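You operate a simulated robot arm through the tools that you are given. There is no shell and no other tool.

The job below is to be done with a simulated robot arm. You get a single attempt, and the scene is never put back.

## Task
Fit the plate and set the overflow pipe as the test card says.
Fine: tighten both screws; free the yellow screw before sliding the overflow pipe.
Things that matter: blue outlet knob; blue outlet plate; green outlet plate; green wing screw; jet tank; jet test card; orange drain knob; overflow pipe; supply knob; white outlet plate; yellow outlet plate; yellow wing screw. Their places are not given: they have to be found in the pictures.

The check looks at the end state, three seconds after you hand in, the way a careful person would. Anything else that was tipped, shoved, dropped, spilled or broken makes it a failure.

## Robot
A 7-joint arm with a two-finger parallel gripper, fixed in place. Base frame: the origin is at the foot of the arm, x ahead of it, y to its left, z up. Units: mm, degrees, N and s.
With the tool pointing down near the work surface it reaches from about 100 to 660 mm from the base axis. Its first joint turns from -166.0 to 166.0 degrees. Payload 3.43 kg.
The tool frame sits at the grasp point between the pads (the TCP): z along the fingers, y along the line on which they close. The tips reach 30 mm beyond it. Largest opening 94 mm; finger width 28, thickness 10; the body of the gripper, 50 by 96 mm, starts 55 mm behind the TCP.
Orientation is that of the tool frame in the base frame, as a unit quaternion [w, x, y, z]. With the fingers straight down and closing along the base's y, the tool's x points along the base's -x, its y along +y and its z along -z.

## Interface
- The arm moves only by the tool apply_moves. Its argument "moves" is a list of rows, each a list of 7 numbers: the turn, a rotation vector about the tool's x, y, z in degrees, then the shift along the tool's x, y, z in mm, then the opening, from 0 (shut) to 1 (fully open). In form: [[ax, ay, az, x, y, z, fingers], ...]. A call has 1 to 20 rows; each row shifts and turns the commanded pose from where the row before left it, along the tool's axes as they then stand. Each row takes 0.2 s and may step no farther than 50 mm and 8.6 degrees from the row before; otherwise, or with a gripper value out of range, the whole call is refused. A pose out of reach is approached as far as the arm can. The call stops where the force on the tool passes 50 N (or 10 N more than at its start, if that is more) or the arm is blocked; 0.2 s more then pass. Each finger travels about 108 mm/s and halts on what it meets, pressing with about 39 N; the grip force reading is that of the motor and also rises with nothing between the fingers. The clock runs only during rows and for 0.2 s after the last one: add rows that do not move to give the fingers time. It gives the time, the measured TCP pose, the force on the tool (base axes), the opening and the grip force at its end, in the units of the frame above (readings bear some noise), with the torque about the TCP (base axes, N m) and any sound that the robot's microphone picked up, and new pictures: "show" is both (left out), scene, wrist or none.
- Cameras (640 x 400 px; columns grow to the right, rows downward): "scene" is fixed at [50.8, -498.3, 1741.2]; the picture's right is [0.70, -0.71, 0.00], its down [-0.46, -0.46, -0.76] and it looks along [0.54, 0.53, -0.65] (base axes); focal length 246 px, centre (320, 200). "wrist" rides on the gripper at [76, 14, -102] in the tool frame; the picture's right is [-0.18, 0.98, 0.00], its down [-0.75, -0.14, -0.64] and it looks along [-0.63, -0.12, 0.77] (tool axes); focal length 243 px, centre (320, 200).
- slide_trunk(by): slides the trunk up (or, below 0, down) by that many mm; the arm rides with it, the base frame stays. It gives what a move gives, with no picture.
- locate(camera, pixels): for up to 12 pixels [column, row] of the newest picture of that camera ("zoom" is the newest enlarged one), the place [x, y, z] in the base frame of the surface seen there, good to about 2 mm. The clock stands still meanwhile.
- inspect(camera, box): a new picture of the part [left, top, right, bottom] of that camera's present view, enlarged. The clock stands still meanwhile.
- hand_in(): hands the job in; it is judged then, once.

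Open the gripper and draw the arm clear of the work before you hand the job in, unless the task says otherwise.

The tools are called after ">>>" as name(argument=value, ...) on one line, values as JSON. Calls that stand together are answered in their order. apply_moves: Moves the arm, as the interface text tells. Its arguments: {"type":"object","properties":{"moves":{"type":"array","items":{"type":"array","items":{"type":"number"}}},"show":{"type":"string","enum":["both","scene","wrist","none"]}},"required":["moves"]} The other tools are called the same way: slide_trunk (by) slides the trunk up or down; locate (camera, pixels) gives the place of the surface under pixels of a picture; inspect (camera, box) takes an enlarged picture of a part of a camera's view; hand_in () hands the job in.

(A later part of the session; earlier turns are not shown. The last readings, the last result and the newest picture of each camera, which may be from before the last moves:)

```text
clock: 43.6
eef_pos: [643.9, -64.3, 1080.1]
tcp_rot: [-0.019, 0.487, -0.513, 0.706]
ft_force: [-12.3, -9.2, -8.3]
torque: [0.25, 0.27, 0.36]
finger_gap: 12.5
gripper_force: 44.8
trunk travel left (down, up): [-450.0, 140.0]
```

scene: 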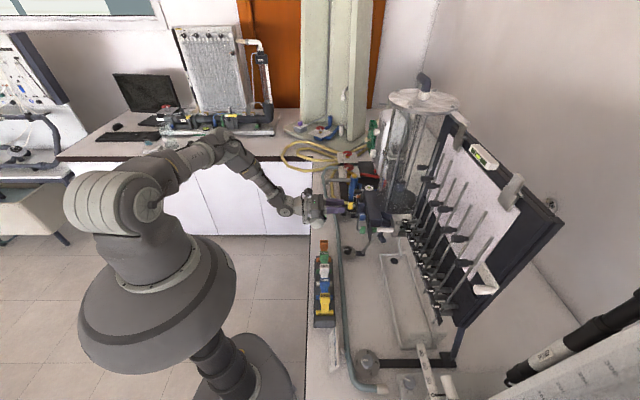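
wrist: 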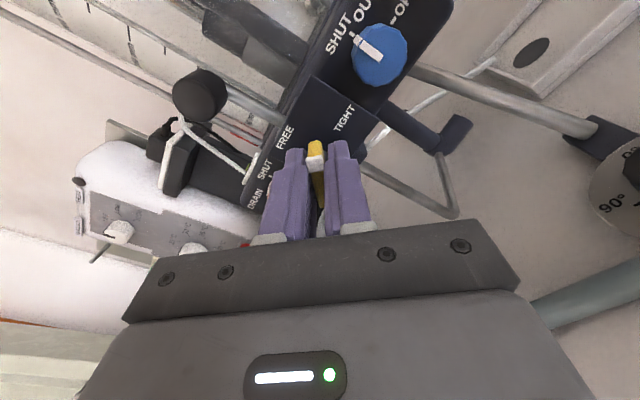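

Turn at 48° with moderate side forces; I correct ~1.2 mm toward -u and continue the remaining turn to 88°.

>>> apply_moves(moves=[[0, 0, 8, 0.5, 1.1, 0, 0], [0, 0, 8, 0, 0, 0, 0], [0, 0, 8, 0, 0, 0, 0], [0, 0, 8, 0, 0, 0, 0], [0, 0, 8, 0, 0, 0, 0], [0, 0, 0, 0, 0, 0, 0]], show="wrist")

>>> inspect(camera="wrist", box=[240, 80, 400, 180])

```text
clock: 45.0
eef_pos: [643.2, -65.2, 1078.7]
tcp_rot: [-0.261, 0.283, -0.649, 0.656]
ft_force: [-6.5, -7.1, -8.3]
torque: [0.05, 0.0, 0.82]
finger_gap: 12.4
gripper_force: 45.2
trunk travel left (down, up): [-450.0, 140.0]
```

wrist: 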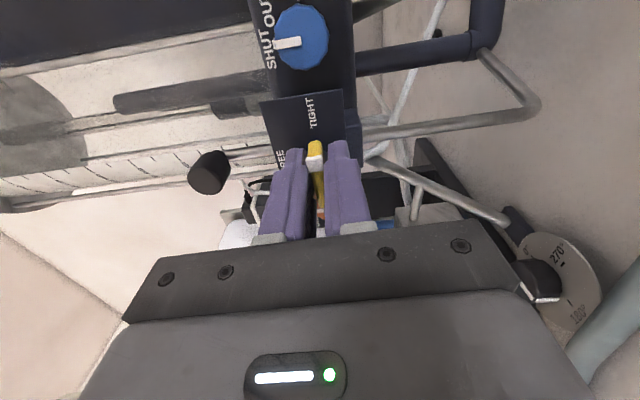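

```text
4.00 times, centred on (320, 130) of wrist
```

zoom: 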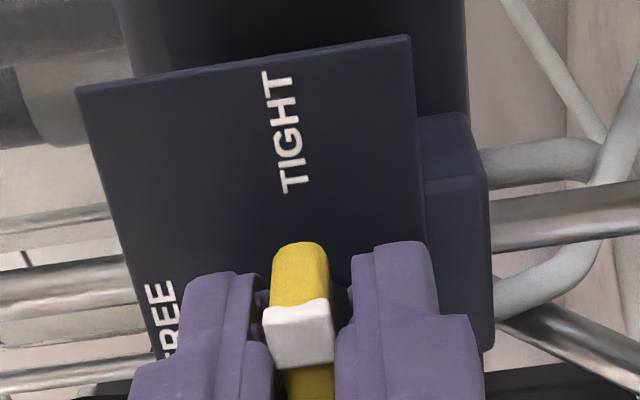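

It is at 88°, tip toward TIGHT, no stop torque yet. I turn another 3° and read the torque.

>>> apply_moves(moves=[[0, 0, 2, 0, 0, 0, 0], [0, 0, 1.5, 0, 0, 0, 0], [0, 0, 0, 0, 0, 0, 0]], show="none")

```text
clock: 45.8
eef_pos: [644.0, -64.3, 1078.5]
tcp_rot: [0.279, -0.262, 0.657, -0.65]
ft_force: [-6.8, -4.9, -9.0]
torque: [-0.83, 0.92, 0.07]
finger_gap: 12.5
gripper_force: 44.8
trunk travel left (down, up): [-450.0, 140.0]
```

Torque of -1.24 N·m about the axis shows the TIGHT stop is reached. I open and back off, then check the wing and the rim.

>>> apply_moves(moves=[[0, 0, 0, 0, 0, 0, 0.35], [0, 0, 0, 0, 0, 0, 0.35], [0, 0, 0, 0, 0, -30, 0.35], [0, 0, 0, 0, 0, -40, 0.35], [0, 0, 0, 0, 0, -40, 0.35], [0, 0, 0, 0, 0, 0, 0.35]], show="both")

>>> inspect(camera="wrist", box=[240, 70, 400, 170])

>>> inspect(camera="scene", box=[385, 155, 405, 175])

>>> locate(camera="zoom", pixels=[[292, 222], [297, 213], [305, 207], [313, 204], [383, 240], [385, 232], [380, 222], [300, 225], [372, 243], [380, 246]])

```text
clock: 47.2
eef_pos: [565.5, 15.7, 1079.9]
tcp_rot: [0.279, -0.262, 0.657, -0.65]
ft_force: [0.4, 0.4, 0.2]
torque: [0.0, 0.0, -0.05]
finger_gap: 33.1
gripper_force: 0.1
trunk travel left (down, up): [-450.0, 140.0]
```

scene: 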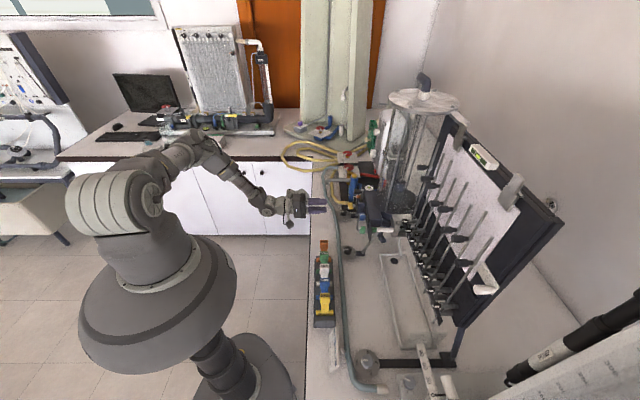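
wrist: 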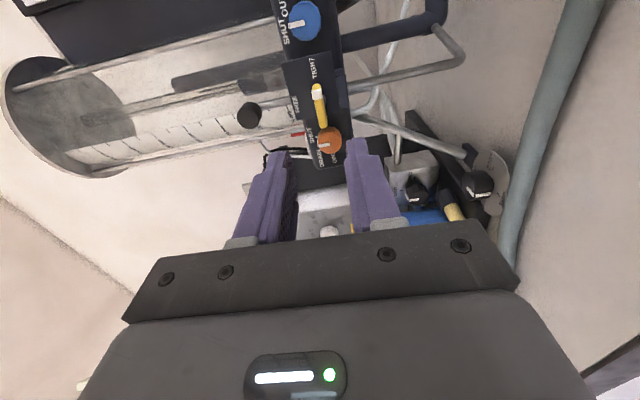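

```text
4.00 times, centred on (320, 120) of wrist
```

zoom: 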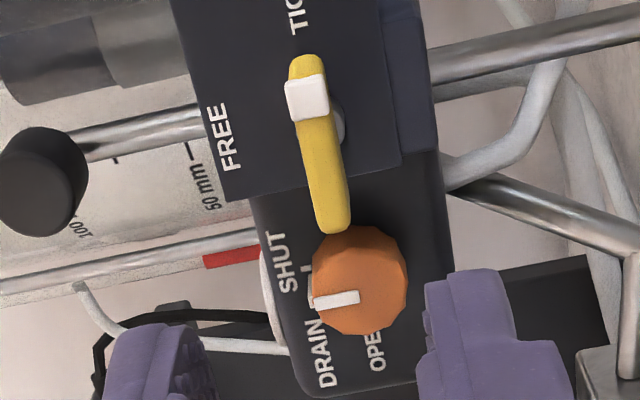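

```text
16.00 times, centred on (395, 165) of scene
```

zoom: 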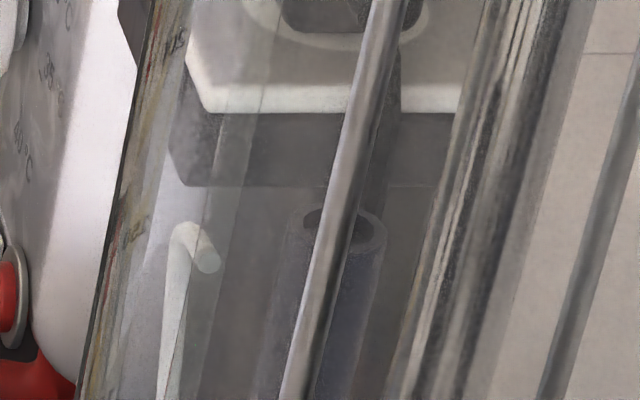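

```text
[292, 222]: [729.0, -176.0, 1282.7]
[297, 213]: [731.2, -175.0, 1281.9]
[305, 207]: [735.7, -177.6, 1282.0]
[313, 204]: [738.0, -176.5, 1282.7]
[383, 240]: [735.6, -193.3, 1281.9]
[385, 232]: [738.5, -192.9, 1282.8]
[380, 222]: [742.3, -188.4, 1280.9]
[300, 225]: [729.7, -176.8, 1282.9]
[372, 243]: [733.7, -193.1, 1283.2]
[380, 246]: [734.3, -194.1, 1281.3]
```

The yellow wing is at TIGHT and the rim unchanged. I roll the tool back to camera-up and view the front, also checking the link below the base for contact with anything.

>>> apply_moves(moves=[[0, 0, -8.3, 0, 0, 0, 0.35], [0, 0, -8.3, 0, 0, 0, 0.35], [0, 0, -8.3, 0, 0, 0, 0.35], [0, 0, -8.3, 0, 0, 0, 0.35], [0, 0, -8.3, 0, 0, 0, 0.35], [0, 0, -8.3, 0, 0, 0, 0.35], [0, 0, -8.3, 0, 0, 0, 0.35], [0, 0, -8.3, 0, 0, 0, 0.35], [0, 0, -8.3, 0, 0, 0, 0.35], [0, 0, -8.3, 0, 0, 0, 0.35], [0, 0, -8.5, 0, 0, 0, 0.35], [0, 0, 0, 0, 0, -30, 0], [0, 0, 0, 0, 0, 0, 0]], show="wrist")

>>> inspect(camera="wrist", box=[240, 50, 400, 150])

>>> inspect(camera="wrist", box=[320, 20, 480, 120])

>>> inspect(camera="scene", box=[340, 190, 420, 250])

```text
clock: 50.0
eef_pos: [545.1, 35.4, 1080.0]
tcp_rot: [0.272, 0.654, -0.27, 0.652]
ft_force: [0.1, 0.2, 0.8]
torque: [0.03, 0.01, 0.0]
finger_gap: 0.0
gripper_force: 33.3
trunk travel left (down, up): [-450.0, 140.0]
```

wrist: 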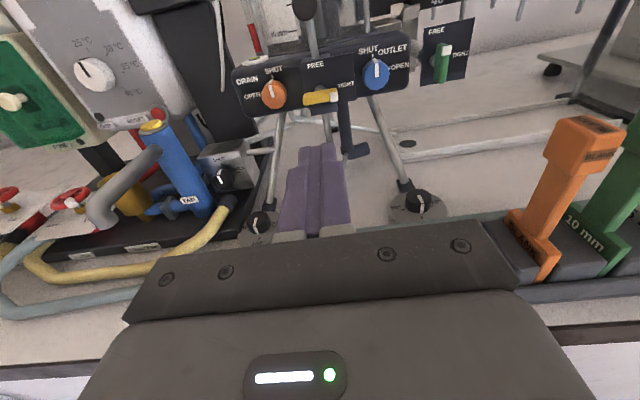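

```text
4.00 times, centred on (320, 100) of wrist
```

zoom: 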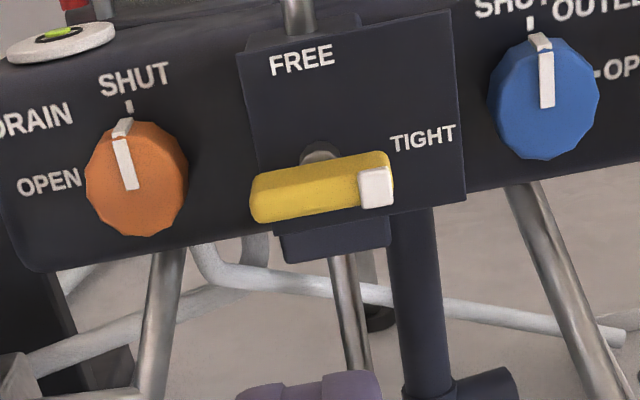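

```text
4.00 times, centred on (400, 70) of wrist
```

zoom: 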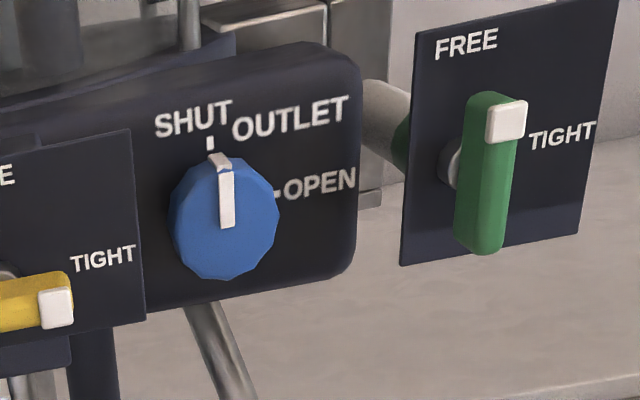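

```text
6.67 times, centred on (380, 220) of scene
```

zoom: 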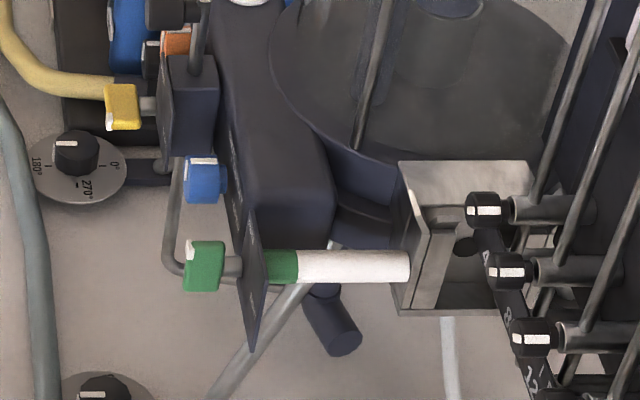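

Yellow is done. Now I examine the plate holder (metal bracket near scene (402,225)); I move the camera to u≈300, v≈430, z≈1150 for a view.

>>> apply_moves(moves=[[0, 0, 0, 35, 0, 0, 0], [0, 0, 0, 35, 0, 0, 0], [0, 0, 0, 0, 40, 15, 0], [0, 0, 0, 0, 40, 15, 0], [0, 0, 0, 0, 30, 20, 0], [0, 0, 0, 0, 0, 20, 0], [0, 0, 0, 0, 0, 0, 0]], show="both")

>>> inspect(camera="wrist", box=[230, 40, 390, 140])

>>> inspect(camera="wrist", box=[280, 60, 360, 130])

```text
clock: 51.6
eef_pos: [515.9, -92.5, 1148.0]
tcp_rot: [0.27, 0.654, -0.27, 0.654]
ft_force: [0.4, -0.2, -0.5]
torque: [0.04, -0.01, 0.0]
finger_gap: 0.0
gripper_force: 33.5
trunk travel left (down, up): [-450.0, 140.0]
```

scene: 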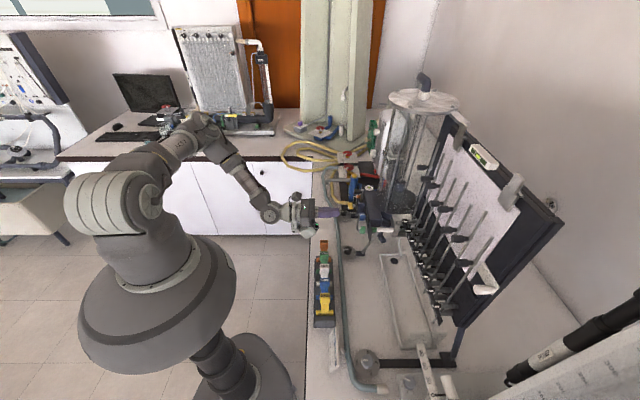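
wrist: 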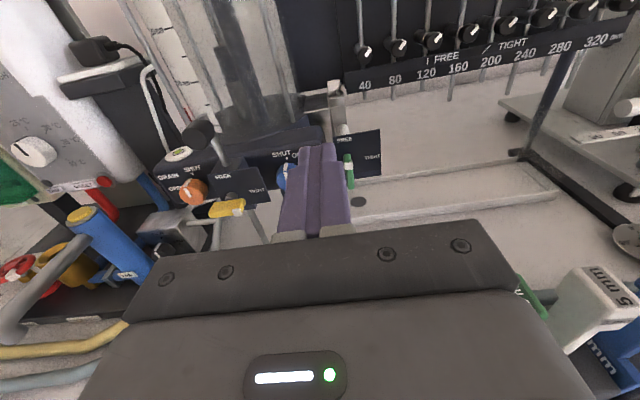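

```text
4.00 times, centred on (310, 90) of wrist
```

zoom: 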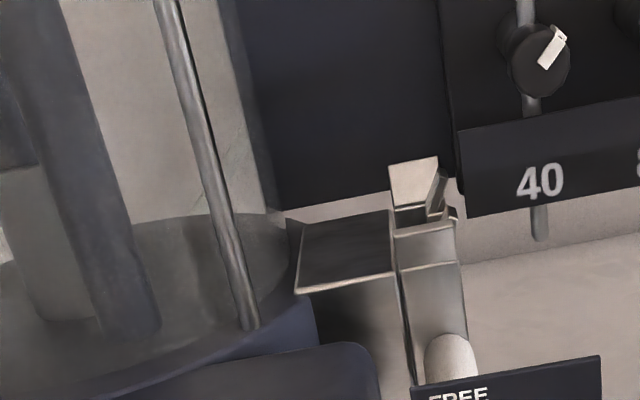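

```text
5.71 times, centred on (320, 95) of wrist
```

zoom: 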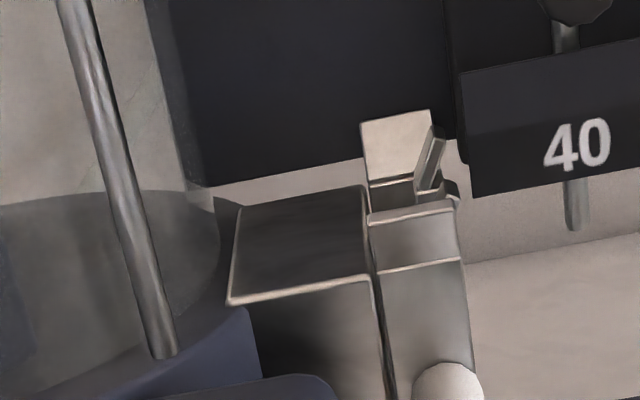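

The holder is visible: a metal box from the tank with a slot at its right end (zoom (375–455, 180–290)) and flared guides at the far side. I locate its features.

>>> locate(camera="zoom", pixels=[[240, 208], [362, 190], [366, 272], [235, 297], [380, 222], [450, 208], [385, 266], [458, 258], [400, 150], [400, 188], [432, 165], [440, 380]])

>>> locate(camera="zoom", pixels=[[363, 122], [430, 112], [368, 180], [412, 178], [440, 140], [415, 190], [372, 210], [376, 320], [455, 190], [420, 300], [300, 240], [420, 225]])

```text
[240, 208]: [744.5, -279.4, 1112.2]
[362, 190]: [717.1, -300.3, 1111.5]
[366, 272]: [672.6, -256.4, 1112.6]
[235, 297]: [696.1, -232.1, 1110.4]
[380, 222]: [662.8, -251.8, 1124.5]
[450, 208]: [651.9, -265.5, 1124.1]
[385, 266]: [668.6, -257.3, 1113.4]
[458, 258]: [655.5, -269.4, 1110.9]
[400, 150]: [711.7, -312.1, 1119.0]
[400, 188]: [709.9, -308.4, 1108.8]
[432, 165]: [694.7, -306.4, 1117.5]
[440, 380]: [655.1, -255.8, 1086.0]
```

```text
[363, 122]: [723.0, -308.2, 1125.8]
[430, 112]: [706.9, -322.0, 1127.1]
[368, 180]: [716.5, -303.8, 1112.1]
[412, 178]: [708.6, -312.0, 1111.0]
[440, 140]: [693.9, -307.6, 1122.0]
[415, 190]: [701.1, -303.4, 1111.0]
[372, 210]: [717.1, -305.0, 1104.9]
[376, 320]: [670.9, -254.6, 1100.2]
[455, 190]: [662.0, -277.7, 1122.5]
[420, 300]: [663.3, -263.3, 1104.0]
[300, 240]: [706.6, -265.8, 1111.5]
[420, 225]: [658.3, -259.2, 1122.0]
```

The slot spans about u 281–293, v 655–722, top z≈1112. I now check the tank's rods/lid extents and plate shapes for collision clearance.

>>> locate(camera="scene", pixels=[[398, 91], [434, 91], [410, 107], [452, 107], [388, 98], [460, 103], [410, 113], [430, 115], [425, 82]])

>>> locate(camera="wrist", pixels=[[297, 115], [285, 70], [275, 30], [270, 10], [215, 60], [235, 110], [305, 128], [292, 125]])

>>> inspect(camera="scene", box=[305, 230, 345, 280])

>>> inspect(camera="scene", box=[305, 270, 345, 320])

```text
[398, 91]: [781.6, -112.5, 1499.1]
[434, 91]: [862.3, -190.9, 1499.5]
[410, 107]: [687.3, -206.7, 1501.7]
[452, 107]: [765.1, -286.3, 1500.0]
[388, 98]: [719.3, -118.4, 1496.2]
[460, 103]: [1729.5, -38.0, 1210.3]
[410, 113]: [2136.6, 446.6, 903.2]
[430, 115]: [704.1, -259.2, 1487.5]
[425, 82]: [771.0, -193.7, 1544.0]
```

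```text
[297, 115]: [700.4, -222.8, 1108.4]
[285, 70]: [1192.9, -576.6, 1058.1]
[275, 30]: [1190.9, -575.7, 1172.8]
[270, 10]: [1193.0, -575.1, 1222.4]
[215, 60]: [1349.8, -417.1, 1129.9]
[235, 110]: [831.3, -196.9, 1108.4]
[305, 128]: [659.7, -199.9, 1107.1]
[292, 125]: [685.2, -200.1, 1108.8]
```

```text
8.00 times, centred on (325, 255) of scene
```

zoom: 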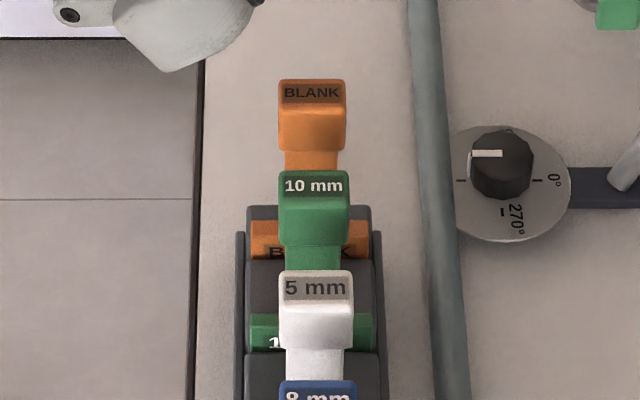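

```text
8.00 times, centred on (325, 295) of scene
```

zoom: 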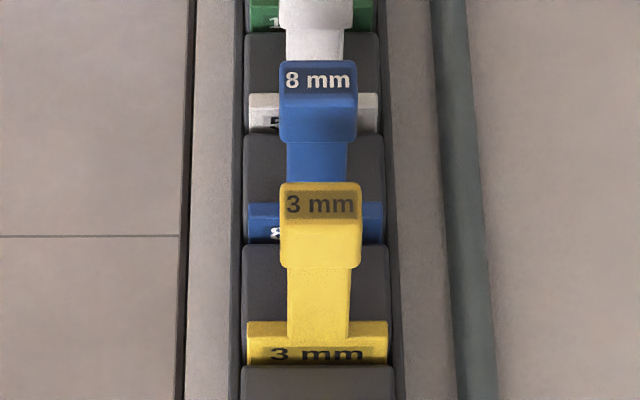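

Tank rods stand at u≈340, v≈632/743, so a near-horizontal grip with the gripper body at v<625 will clear them. Now I back off, pitch the tool 45° down and go over the rack to look at the plates closely.

>>> apply_moves(moves=[[0, 0, 0, 20, 0, -40, 0], [0, 0, 0, 25, 0, -40, 0], [0, 0, 0, 25, 0, -20, 0], [0, -7.5, 0, 0, 0, 0, 0], [0, -7.5, 0, 0, 0, 0, 0], [0, -7.5, 0, 0, 0, 0, 0], [0, -7.5, 0, 0, 0, 0, 0], [0, -7.5, 0, 0, 0, 0, 0], [0, -7.5, 0, 0, 0, 0, 0], [0, 0, 0, 0, 40, 0, 0], [0, 0, 0, 0, 40, 0, 0], [0, 0, 0, 0, 40, 0, 0], [0, 0, 0, 0, 40, 0, 0], [0, 0, 0, 0, 20, 0, 0], [0, 0, 0, 0, 0, 0, 0]], show="both")

```text
clock: 54.8
eef_pos: [382.9, -152.2, 1196.5]
tcp_rot: [0.147, 0.853, -0.354, 0.353]
ft_force: [-0.1, -0.9, -0.1]
torque: [-0.02, -0.02, 0.0]
finger_gap: 0.0
gripper_force: 33.6
out of reach, approached as far as the arm can: row 11, 12, 13, 14
trunk travel left (down, up): [-450.0, 140.0]
```

scene: 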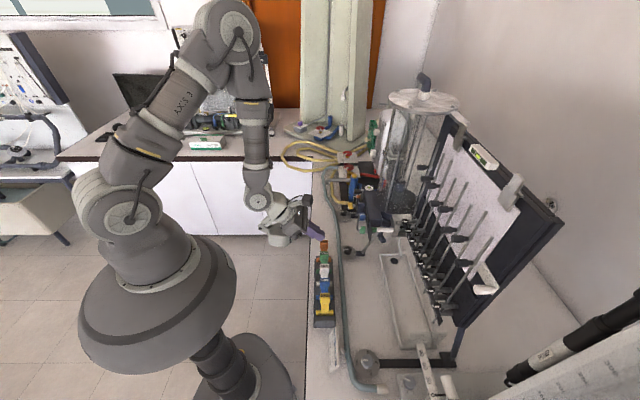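
wrist: 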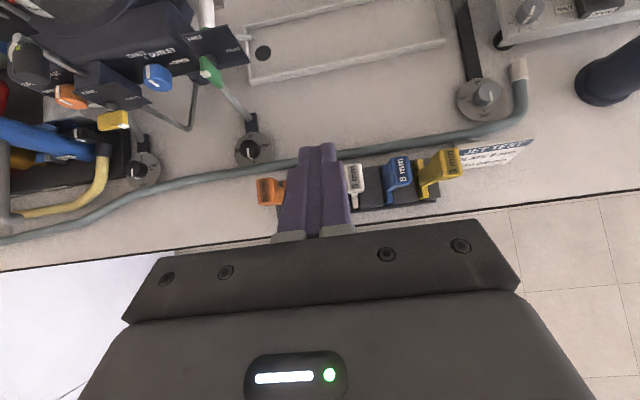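

The arm could not reach further along -u in this pitched pose (stopped at u≈163). Raising the trunk gives the arm more room to fold, so I slide it up 140 mm and then retry moving over the blue plate.

>>> slide_trunk(by=140)

```text
clock: 56.5
eef_pos: [383.4, -153.3, 1337.1]
tcp_rot: [0.147, 0.854, -0.353, 0.352]
ft_force: [0.0, 0.0, -0.1]
torque: [-0.01, 0.0, 0.02]
finger_gap: 0.0
gripper_force: 33.3
trunk travel left (down, up): [-590.0, 0.0]
```

Trunk is up; now I move down 100 mm and along -u by 75 mm (tool y) in small rows to see if it is reachable.

>>> apply_moves(moves=[[0, 0, 0, -17, 18, 17, 0], [0, 0, 0, -18, 19, 18, 0], [0, 0, 0, -18, 19, 18, 0], [0, 0, 0, -18, 19, 18, 0], [0, 0, 0, 0, 0, 0, 0]], show="both")

```text
clock: 57.7
eef_pos: [340.5, -195.6, 1254.3]
tcp_rot: [0.147, 0.854, -0.353, 0.353]
ft_force: [0.5, -0.4, -0.1]
torque: [0.0, 0.01, -0.03]
finger_gap: 0.2
gripper_force: 32.8
out of reach, approached as far as the arm can: row 4
trunk travel left (down, up): [-590.0, 0.0]
```

scene: 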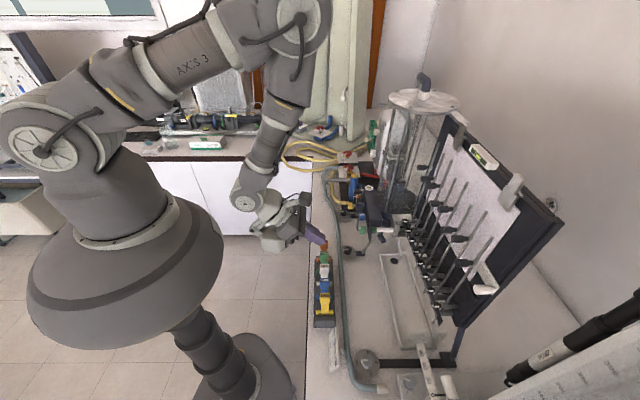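
wrist: 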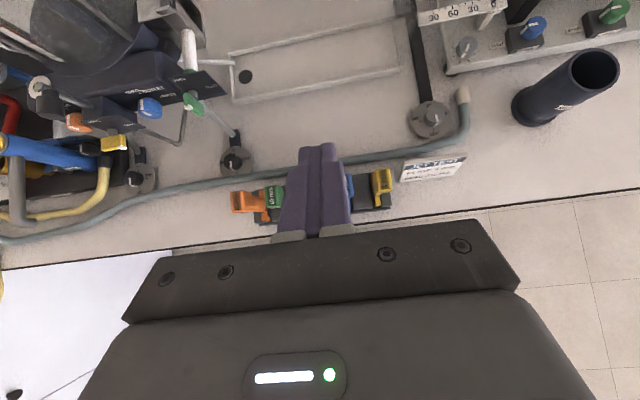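

With the trunk raised the tool got to u≈102, z=1254. I continue down to z≈1150 and test flattening the pitch from 45° toward horizontal there, since a flatter grip is wanted at the holder.

>>> apply_moves(moves=[[0, 0, 0, -23, 4, 23, 0.5], [0, 0, 0, -23, 4, 23, 0.5], [0, 0, 0, -23, 4, 23, 0.5], [0, 0, 0, 0, 0, 0, 0.5], [0, 7.5, 0, 0, 0, 0, 0.5], [0, 7.5, 0, 0, 0, 0, 0.5], [0, 7.5, 0, 0, 0, 0, 0.5], [0, 7.5, 0, 0, 0, 0, 0.5], [0, 0, 0, 0, 0, 0, 0.5]], show="both")

```text
clock: 59.7
eef_pos: [350.1, -202.6, 1227.5]
tcp_rot: [0.234, 0.733, -0.303, 0.563]
ft_force: [0.2, 1.3, -0.3]
torque: [0.03, 0.02, -0.01]
finger_gap: 46.9
gripper_force: 0.1
out of reach, approached as far as the arm can: row 1, 2, 3
trunk travel left (down, up): [-590.0, 0.0]
```

scene: 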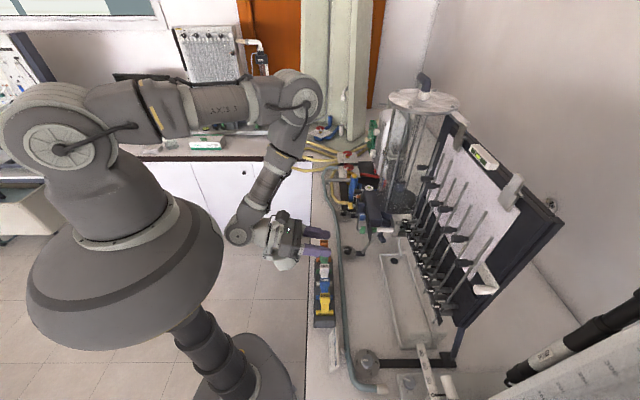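
wrist: 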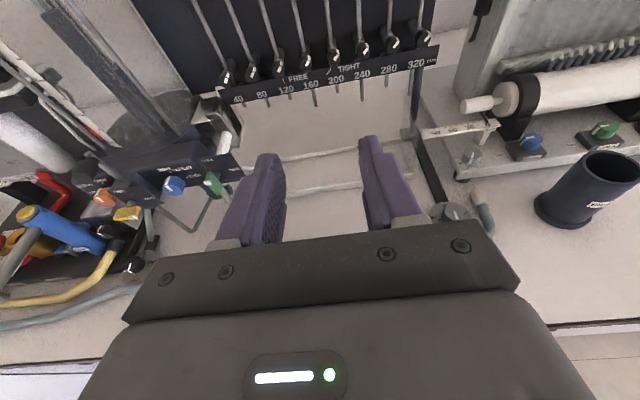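

Pitch ~15° below horizontal is reached at (u=104, v=391, z=1227). I test descending straight down from here.

>>> apply_moves(moves=[[0, 0, 0, -29, 0, 7.8, 0.5], [0, 0, 0, -29, 0, 7.8, 0.5], [0, 0, 0, 0, 0, 0, 0.5]], show="both")

```text
clock: 60.5
eef_pos: [348.0, -203.9, 1165.1]
tcp_rot: [0.233, 0.733, -0.304, 0.562]
ft_force: [0.1, 0.5, 0.6]
torque: [-0.01, -0.01, 0.01]
finger_gap: 46.9
gripper_force: 0.0
trunk travel left (down, up): [-590.0, 0.0]
```

scene: 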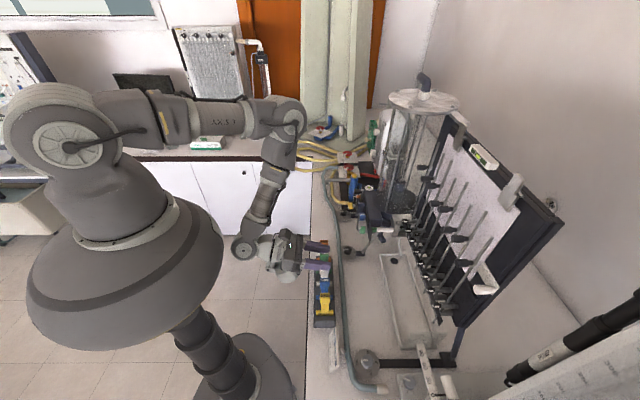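
wrist: 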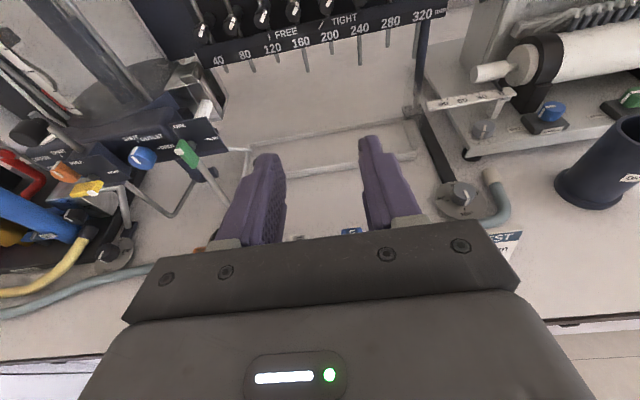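

Descent works (z=1165). I flatten the pitch to horizontal (+15°) here while staying above the handles, and check reach.

>>> apply_moves(moves=[[0, 7.5, 0, 0, 0, -10, 0.4], [0, 7.2, 0, 0, 0, -10, 0.4], [0, 0, 0, -15, 0, 0, 0.4], [0, 0, 0, -15, 0, 0, 0.4], [0, 0, 0, 0, 0, 0, 0.4]], show="both")

```text
clock: 61.7
eef_pos: [335.1, -189.0, 1140.6]
tcp_rot: [0.27, 0.655, -0.271, 0.652]
ft_force: [-0.5, -0.7, 0.5]
torque: [0.02, 0.01, 0.0]
finger_gap: 37.9
gripper_force: 0.2
trunk travel left (down, up): [-590.0, 0.0]
```

scene: 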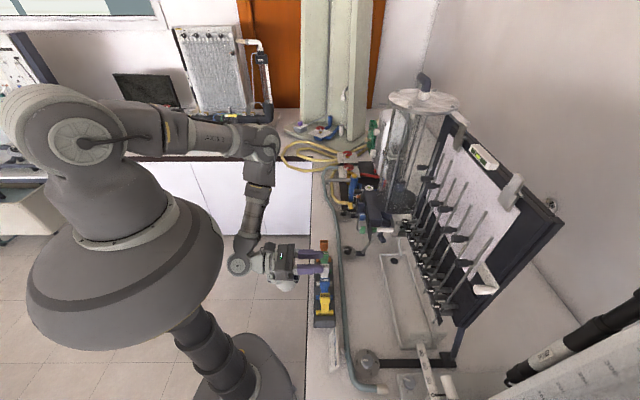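
wrist: 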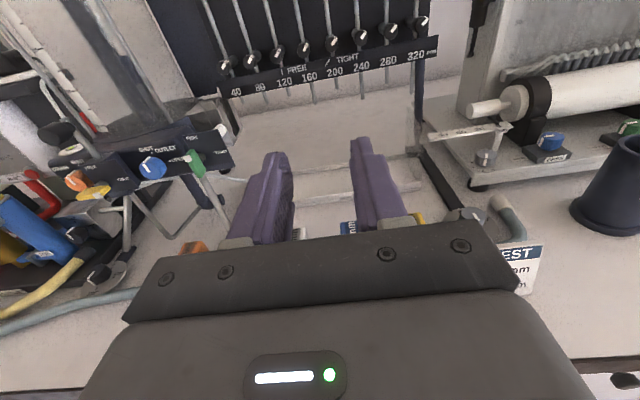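

Horizontal pose reached over the rack (u=103, v=371, z=1141). I shift to u≈88 and descend to z≈1095 (fingers still above the handles) to view the blue handle between the fingers.

>>> apply_moves(moves=[[0, 0, 0, -15, 8, 0, 0.5], [0, 0, 0, -15, 7.3, 0, 0.5], [0, 0, 0, -15, 0, 0, 0.5], [0, 0, 0, 0, 0, 0, 0.5]], show="both")

>>> inspect(camera="wrist", box=[220, 130, 420, 255])

>>> inspect(camera="scene", box=[280, 230, 360, 320])

```text
clock: 62.7
eef_pos: [325.8, -200.0, 1095.7]
tcp_rot: [0.27, 0.656, -0.271, 0.651]
ft_force: [0.0, -0.2, -0.3]
torque: [0.01, 0.04, 0.02]
finger_gap: 46.9
gripper_force: 0.1
trunk travel left (down, up): [-590.0, 0.0]
```

scene: 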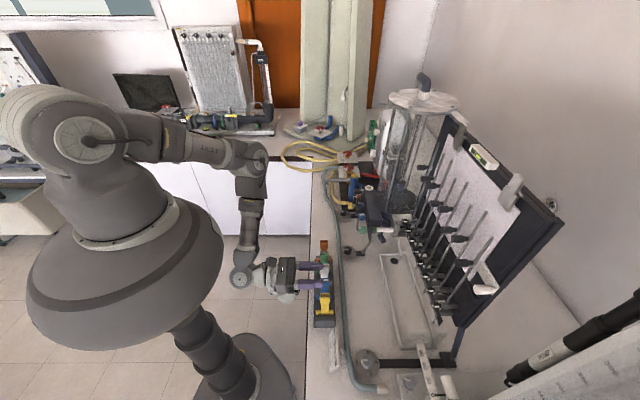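
wrist: 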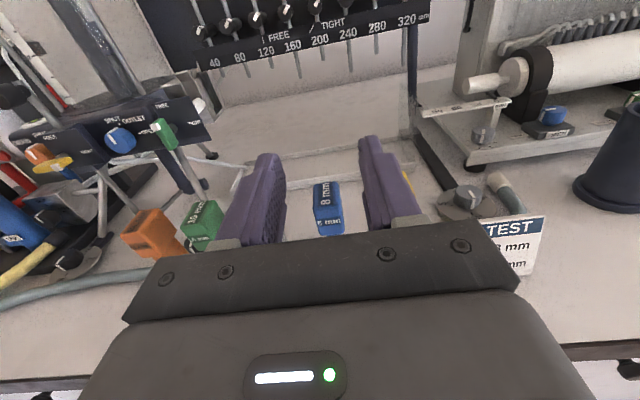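

```text
3.20 times, centred on (320, 192) of wrist
```

zoom: 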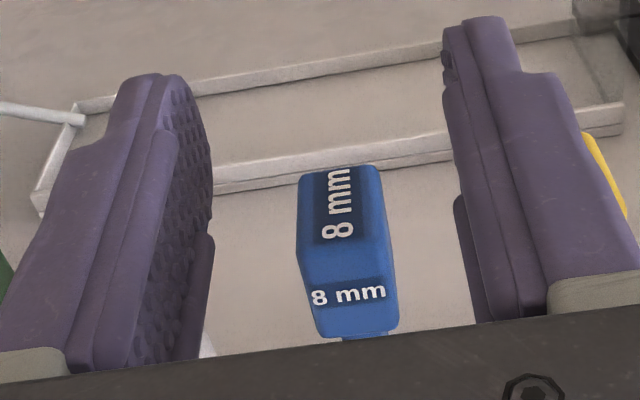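

```text
4.44 times, centred on (320, 275) of scene
```

zoom: 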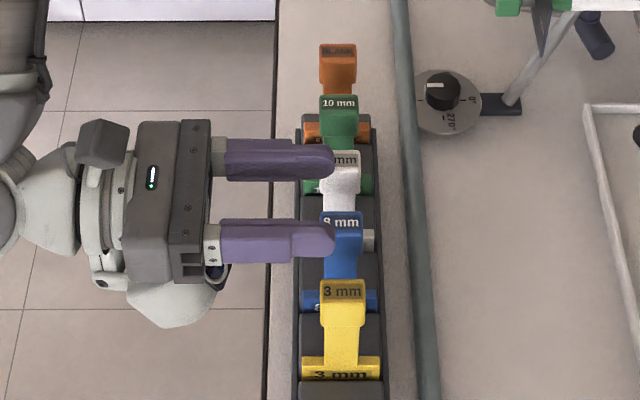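

The blue "8 mm" handle sits between the fingers in view. I re-zoom and locate its corners precisely.

>>> inspect(camera="wrist", box=[280, 160, 380, 250])

>>> locate(camera="wrist", pixels=[[316, 184], [336, 183], [314, 204], [340, 206], [317, 215], [341, 215], [320, 231], [341, 230], [327, 195], [330, 222]])

```text
4.44 times, centred on (330, 205) of wrist
```

zoom: 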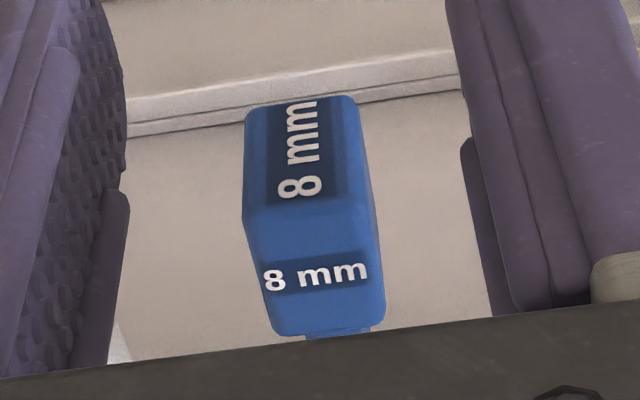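

```text
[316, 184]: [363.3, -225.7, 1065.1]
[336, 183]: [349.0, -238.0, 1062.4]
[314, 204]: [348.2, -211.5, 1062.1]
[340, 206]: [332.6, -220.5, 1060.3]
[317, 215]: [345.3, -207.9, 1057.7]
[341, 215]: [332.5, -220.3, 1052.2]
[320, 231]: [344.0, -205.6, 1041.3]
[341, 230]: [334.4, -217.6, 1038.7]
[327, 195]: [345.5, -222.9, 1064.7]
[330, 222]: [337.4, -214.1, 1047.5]
```

Handle: u 78–98, v 390–420, z 1038–1064.5. I lower 43 mm with the fingers straddling it, then move in 21 mm.

>>> apply_moves(moves=[[0, 0, 0, 0, 0.9, 0, 0.42], [0, 0, 0, -15, 0, 0, 0.42], [0, 0, 0, -15, 0, 0, 0.42], [0, 0, 0, -13.7, 0, 0, 0.42], [0, 0, 0, 0, 0, 11, 0.42], [0, 0, 0, 0, 0, 10, 0.42], [0, 0, 0, 0, 0, 0, 0.42]], show="both")

>>> inspect(camera="scene", box=[280, 230, 360, 320])

>>> inspect(camera="wrist", box=[220, 100, 420, 225])

```text
clock: 64.3
eef_pos: [339.0, -214.9, 1073.7]
tcp_rot: [0.271, 0.655, -0.272, 0.65]
ft_force: [-0.5, 0.7, -0.4]
torque: [-0.01, 0.01, 0.0]
finger_gap: 39.4
gripper_force: 0.0
out of reach, approached as far as the arm can: row 3, 4
trunk travel left (down, up): [-590.0, 0.0]
```

scene: 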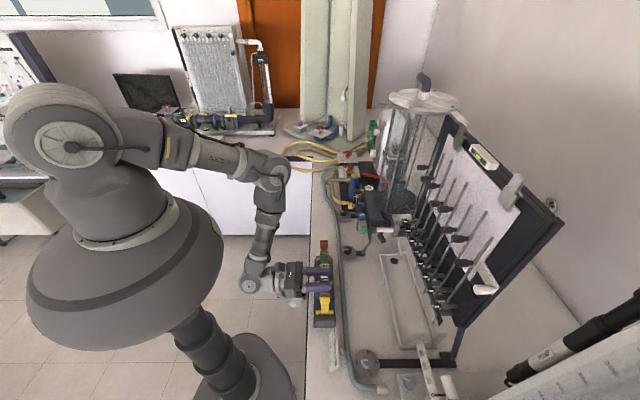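
wrist: 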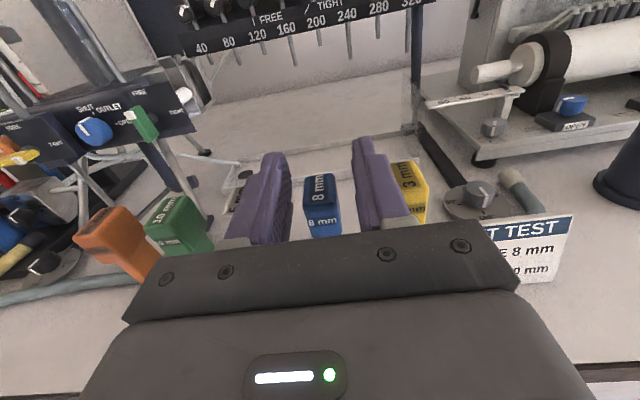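

```text
4.44 times, centred on (320, 275) of scene
```

zoom: 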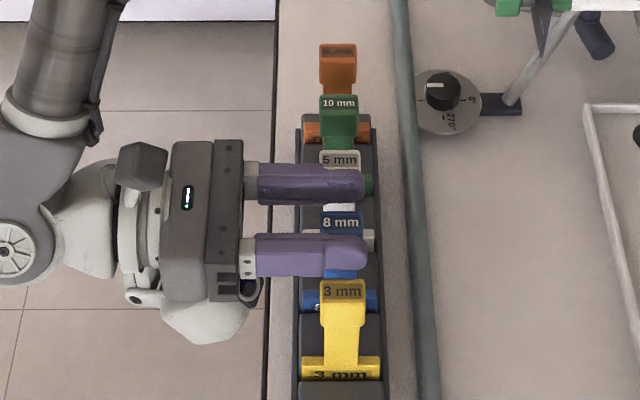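

```text
3.20 times, centred on (320, 162) of wrist
```

zoom: 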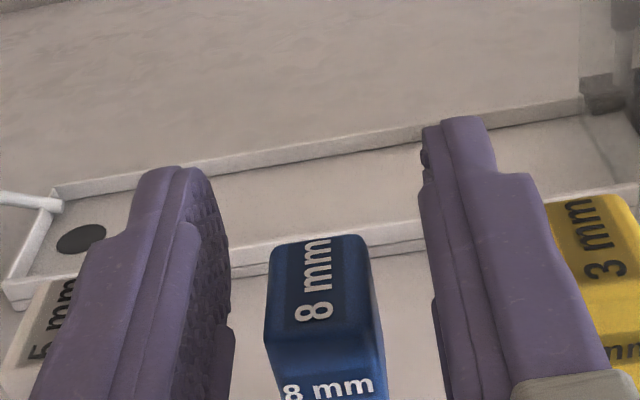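

The arm stopped at z=1074 (reach limit), but the trunk can lower it: fingers already straddle the handle (u=87.8, v=391.7). I slide the trunk down 22 mm.

>>> slide_trunk(by=-22)

```text
clock: 65.0
eef_pos: [338.7, -213.8, 1051.3]
tcp_rot: [0.27, 0.656, -0.271, 0.65]
ft_force: [-0.1, 0.0, 0.0]
torque: [-0.02, 0.01, -0.01]
finger_gap: 39.3
gripper_force: 0.0
trunk travel left (down, up): [-568.0, 22.0]
```

Now at u=88.3, v=390.7, z=1051.3 with no contact force. I close the fingers on the handle.

>>> apply_moves(moves=[[0, 0, 0, 0, 0, 0, 0.3], [0, 0, 0, 0, 0, 0, 0.2], [0, 0, 0, 0, 0, 0, 0], [0, 0, 0, 0, 0, 0, 0], [0, 0, 0, 0, 0, 0, 0]], show="both")

>>> inspect(camera="scene", box=[280, 230, 360, 320])

```text
clock: 66.2
eef_pos: [339.1, -215.3, 1051.4]
tcp_rot: [0.271, 0.655, -0.272, 0.651]
ft_force: [-0.5, 0.0, 0.9]
torque: [0.02, -0.01, 0.0]
finger_gap: 23.3
gripper_force: 39.1
trunk travel left (down, up): [-568.0, 22.0]
```

scene: 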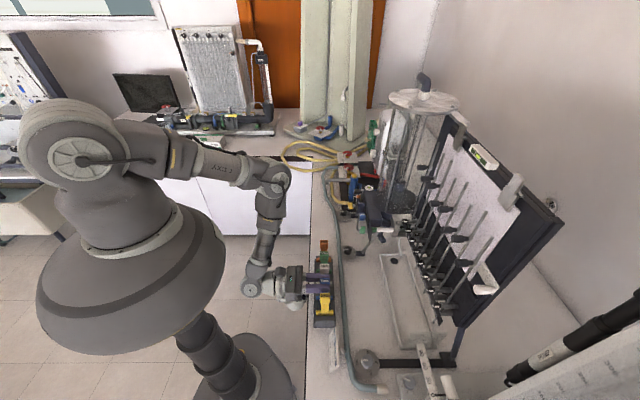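
wrist: 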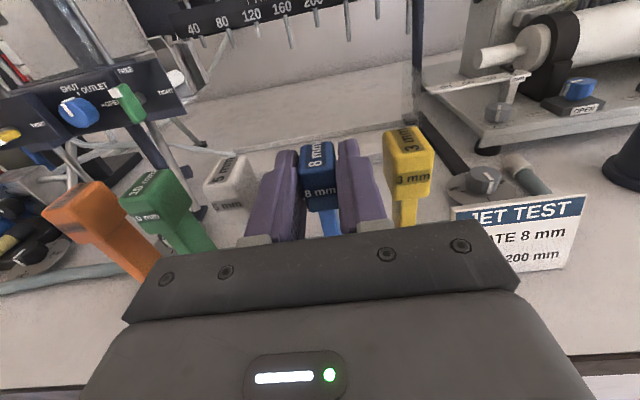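

```text
4.44 times, centred on (320, 275) of scene
```

zoom: 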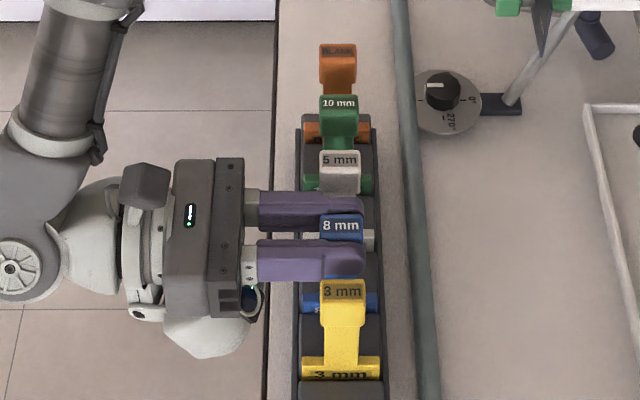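

The handle is gripped (39 N). I lift it straight up in small rows, watching the force.

>>> apply_moves(moves=[[0, 0, 0, 6, 0, 0, 0], [0, 0, 0, 8, 0, 0, 0], [0, 0, 0, 8, 0, 0, 0], [0, 0, 0, 8, 0, 0, 0], [0, 0, 0, 0, 0, 0, 0]], show="both")

>>> inspect(camera="scene", box=[280, 230, 360, 320])

```text
clock: 67.3
eef_pos: [339.3, -215.0, 1080.8]
tcp_rot: [0.27, 0.656, -0.271, 0.651]
ft_force: [-0.3, 0.0, -0.5]
torque: [0.01, 0.02, -0.02]
finger_gap: 23.8
gripper_force: 39.2
trunk travel left (down, up): [-568.0, 22.0]
```

scene: 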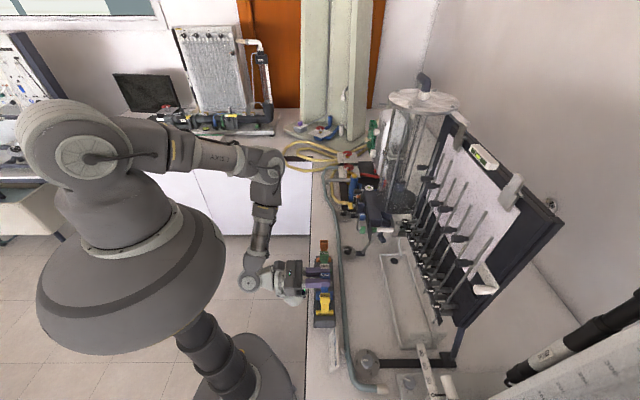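
wrist: 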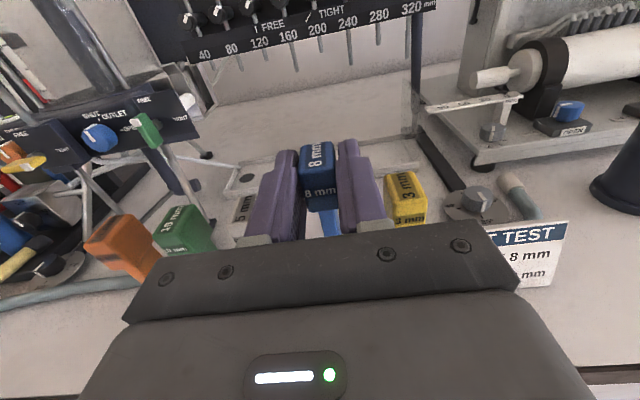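

```text
4.44 times, centred on (320, 275) of scene
```

zoom: 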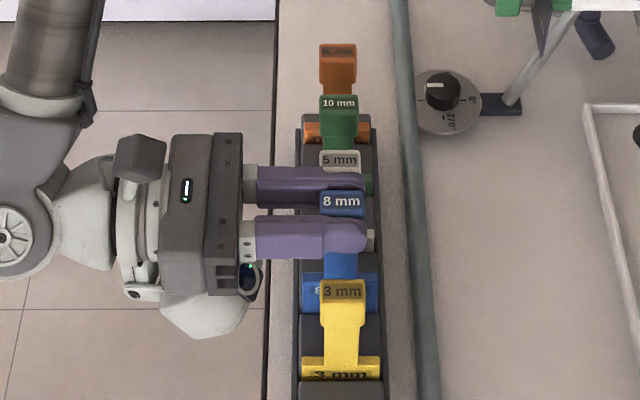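

The plate is coming up freely. I keep lifting about 105 mm to clear the rack.

>>> apply_moves(moves=[[0, 0, 0, 12, 0, 0, 0], [0, 0, 0, 15, 0, 0, 0], [0, 0, 0, 15, 0, 0, 0], [0, 0, 0, 15, 0, 0, 0], [0, 0, 0, 15, 0, 0, 0], [0, 0, 0, 15, 0, 0, 0], [0, 0, 0, 15, 0, 0, 0], [0, 0, 0, 0, 0, 0, 0]], show="both")

>>> inspect(camera="scene", box=[280, 210, 360, 300])

```text
clock: 69.2
eef_pos: [339.5, -214.6, 1182.9]
tcp_rot: [0.27, 0.656, -0.271, 0.651]
ft_force: [0.0, -0.2, -1.4]
torque: [0.02, -0.03, 0.04]
finger_gap: 23.8
gripper_force: 38.9
trunk travel left (down, up): [-568.0, 22.0]
```

scene: 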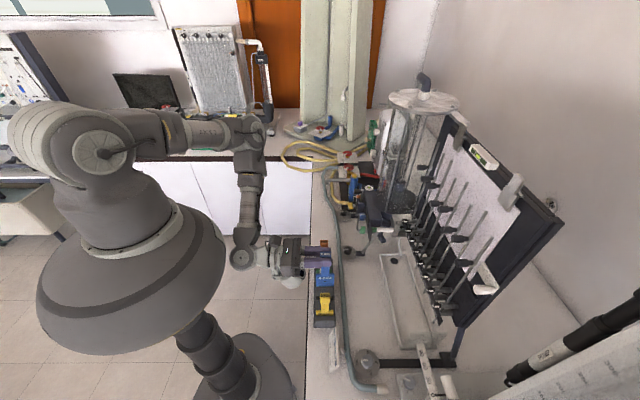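
wrist: 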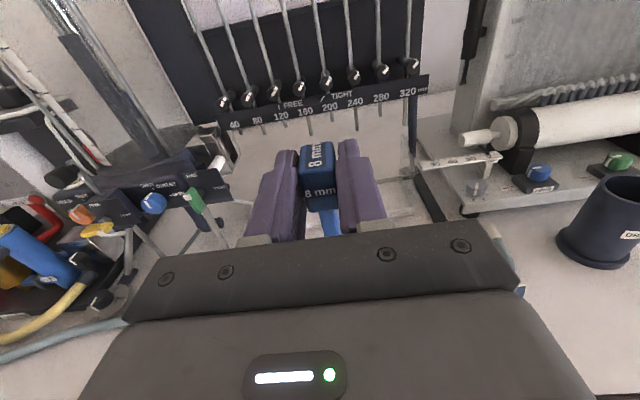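

```text
4.44 times, centred on (320, 255) of scene
```

zoom: 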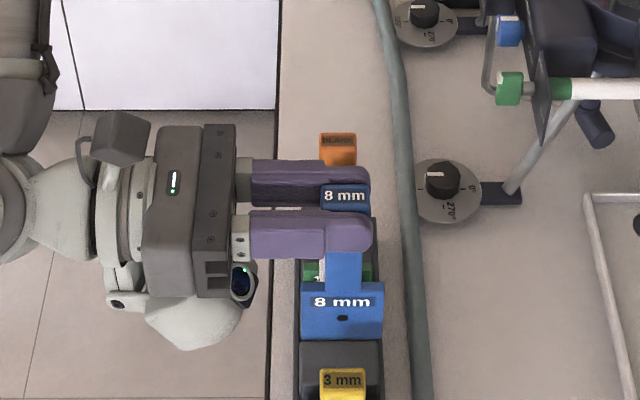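

The plate is out; its 58-wide body and orifice hole are visible at zoom (342,318). I locate body corners and the hole to know the offsets from the TCP.

>>> locate(camera="zoom", pixels=[[303, 292], [380, 292], [303, 334], [380, 334], [342, 318], [342, 335], [342, 289], [328, 260], [356, 260], [304, 282], [380, 284], [342, 326]])

>>> inspect(camera="scene", box=[305, 240, 345, 290])

```text
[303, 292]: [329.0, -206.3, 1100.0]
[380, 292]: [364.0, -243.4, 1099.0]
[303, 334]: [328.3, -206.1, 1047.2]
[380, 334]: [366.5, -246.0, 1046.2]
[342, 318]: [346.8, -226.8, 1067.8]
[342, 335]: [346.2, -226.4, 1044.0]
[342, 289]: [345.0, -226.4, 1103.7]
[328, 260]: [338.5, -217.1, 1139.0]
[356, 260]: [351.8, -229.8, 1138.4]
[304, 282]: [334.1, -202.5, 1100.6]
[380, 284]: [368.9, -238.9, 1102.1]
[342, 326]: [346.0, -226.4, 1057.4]
```

```text
8.00 times, centred on (325, 265) of scene
```

zoom: 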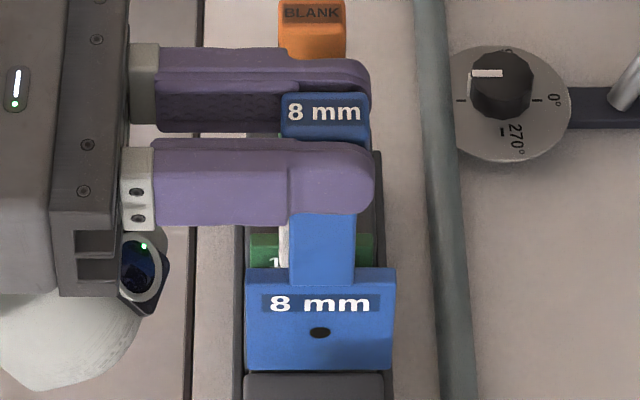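

Body bottom is ~141 mm and hole ~116 mm below the TCP, thickness ~8–10 mm. I also measure how low the grey sensor box under the gripper reaches, to check clearance over the green label plate.

>>> locate(camera="zoom", pixels=[[60, 388], [30, 385], [100, 370], [128, 335], [150, 312], [140, 280], [60, 330], [10, 350], [350, 92], [290, 100], [285, 300], [320, 333]])

```text
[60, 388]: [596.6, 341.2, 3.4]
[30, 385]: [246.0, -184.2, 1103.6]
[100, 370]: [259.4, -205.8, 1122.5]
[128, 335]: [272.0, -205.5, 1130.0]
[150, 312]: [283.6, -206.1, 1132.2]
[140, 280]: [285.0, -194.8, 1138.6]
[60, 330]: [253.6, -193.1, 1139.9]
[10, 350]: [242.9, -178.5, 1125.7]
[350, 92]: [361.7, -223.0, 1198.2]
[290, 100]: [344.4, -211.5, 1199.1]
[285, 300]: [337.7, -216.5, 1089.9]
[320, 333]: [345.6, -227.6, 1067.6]
```

Clearances look fine. I carry the plate: first +80 mm along v (clear of the rack handles), then +u toward the holder line at u≈287.

>>> apply_moves(moves=[[0, 0, 0, 4, 0, 16, 0], [0, 0, 0, 4, 0, 20, 0], [0, 0, 0, 4, 0, 22, 0], [0, 0, 0, 4, 0, 22, 0], [0, 0, 0, 0, -15, 0, 0], [0, 0, 0, 0, -25, 0, 0], [0, 0, 0, 0, -25, 0, 0], [0, 0, 0, 0, -25, 0, 0], [0, 0, 0, 0, -25, 0, 0], [0, 0, 0, 0, -25, 0, 0], [0, 0, 0, 0, -25, 0, 0], [0, 0, 0, 0, -20, 0, 0], [0, 0, 0, 0, -14, 0, 0], [0, 0, 0, 0, 0, 0, 0]], show="both")

```text
clock: 72.2
eef_pos: [537.2, -131.6, 1198.3]
tcp_rot: [0.271, 0.655, -0.272, 0.65]
ft_force: [-0.4, -0.6, -0.7]
torque: [0.01, 0.04, 0.0]
finger_gap: 23.6
gripper_force: 38.9
trunk travel left (down, up): [-568.0, 22.0]
```

scene: 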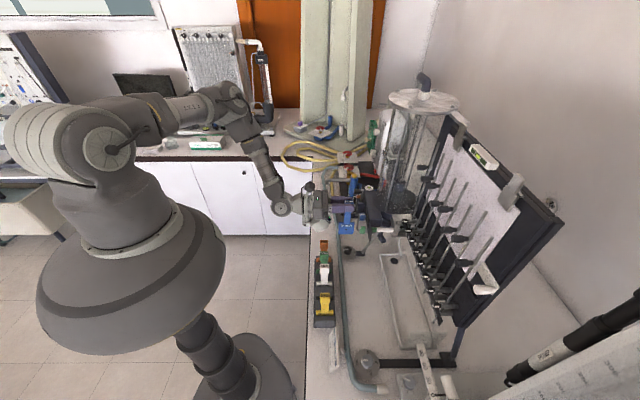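
wrist: 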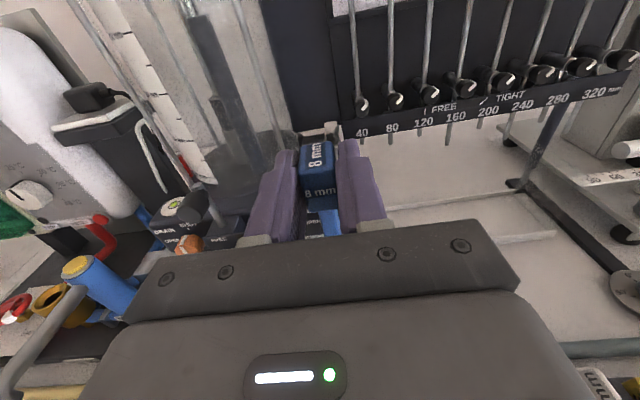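

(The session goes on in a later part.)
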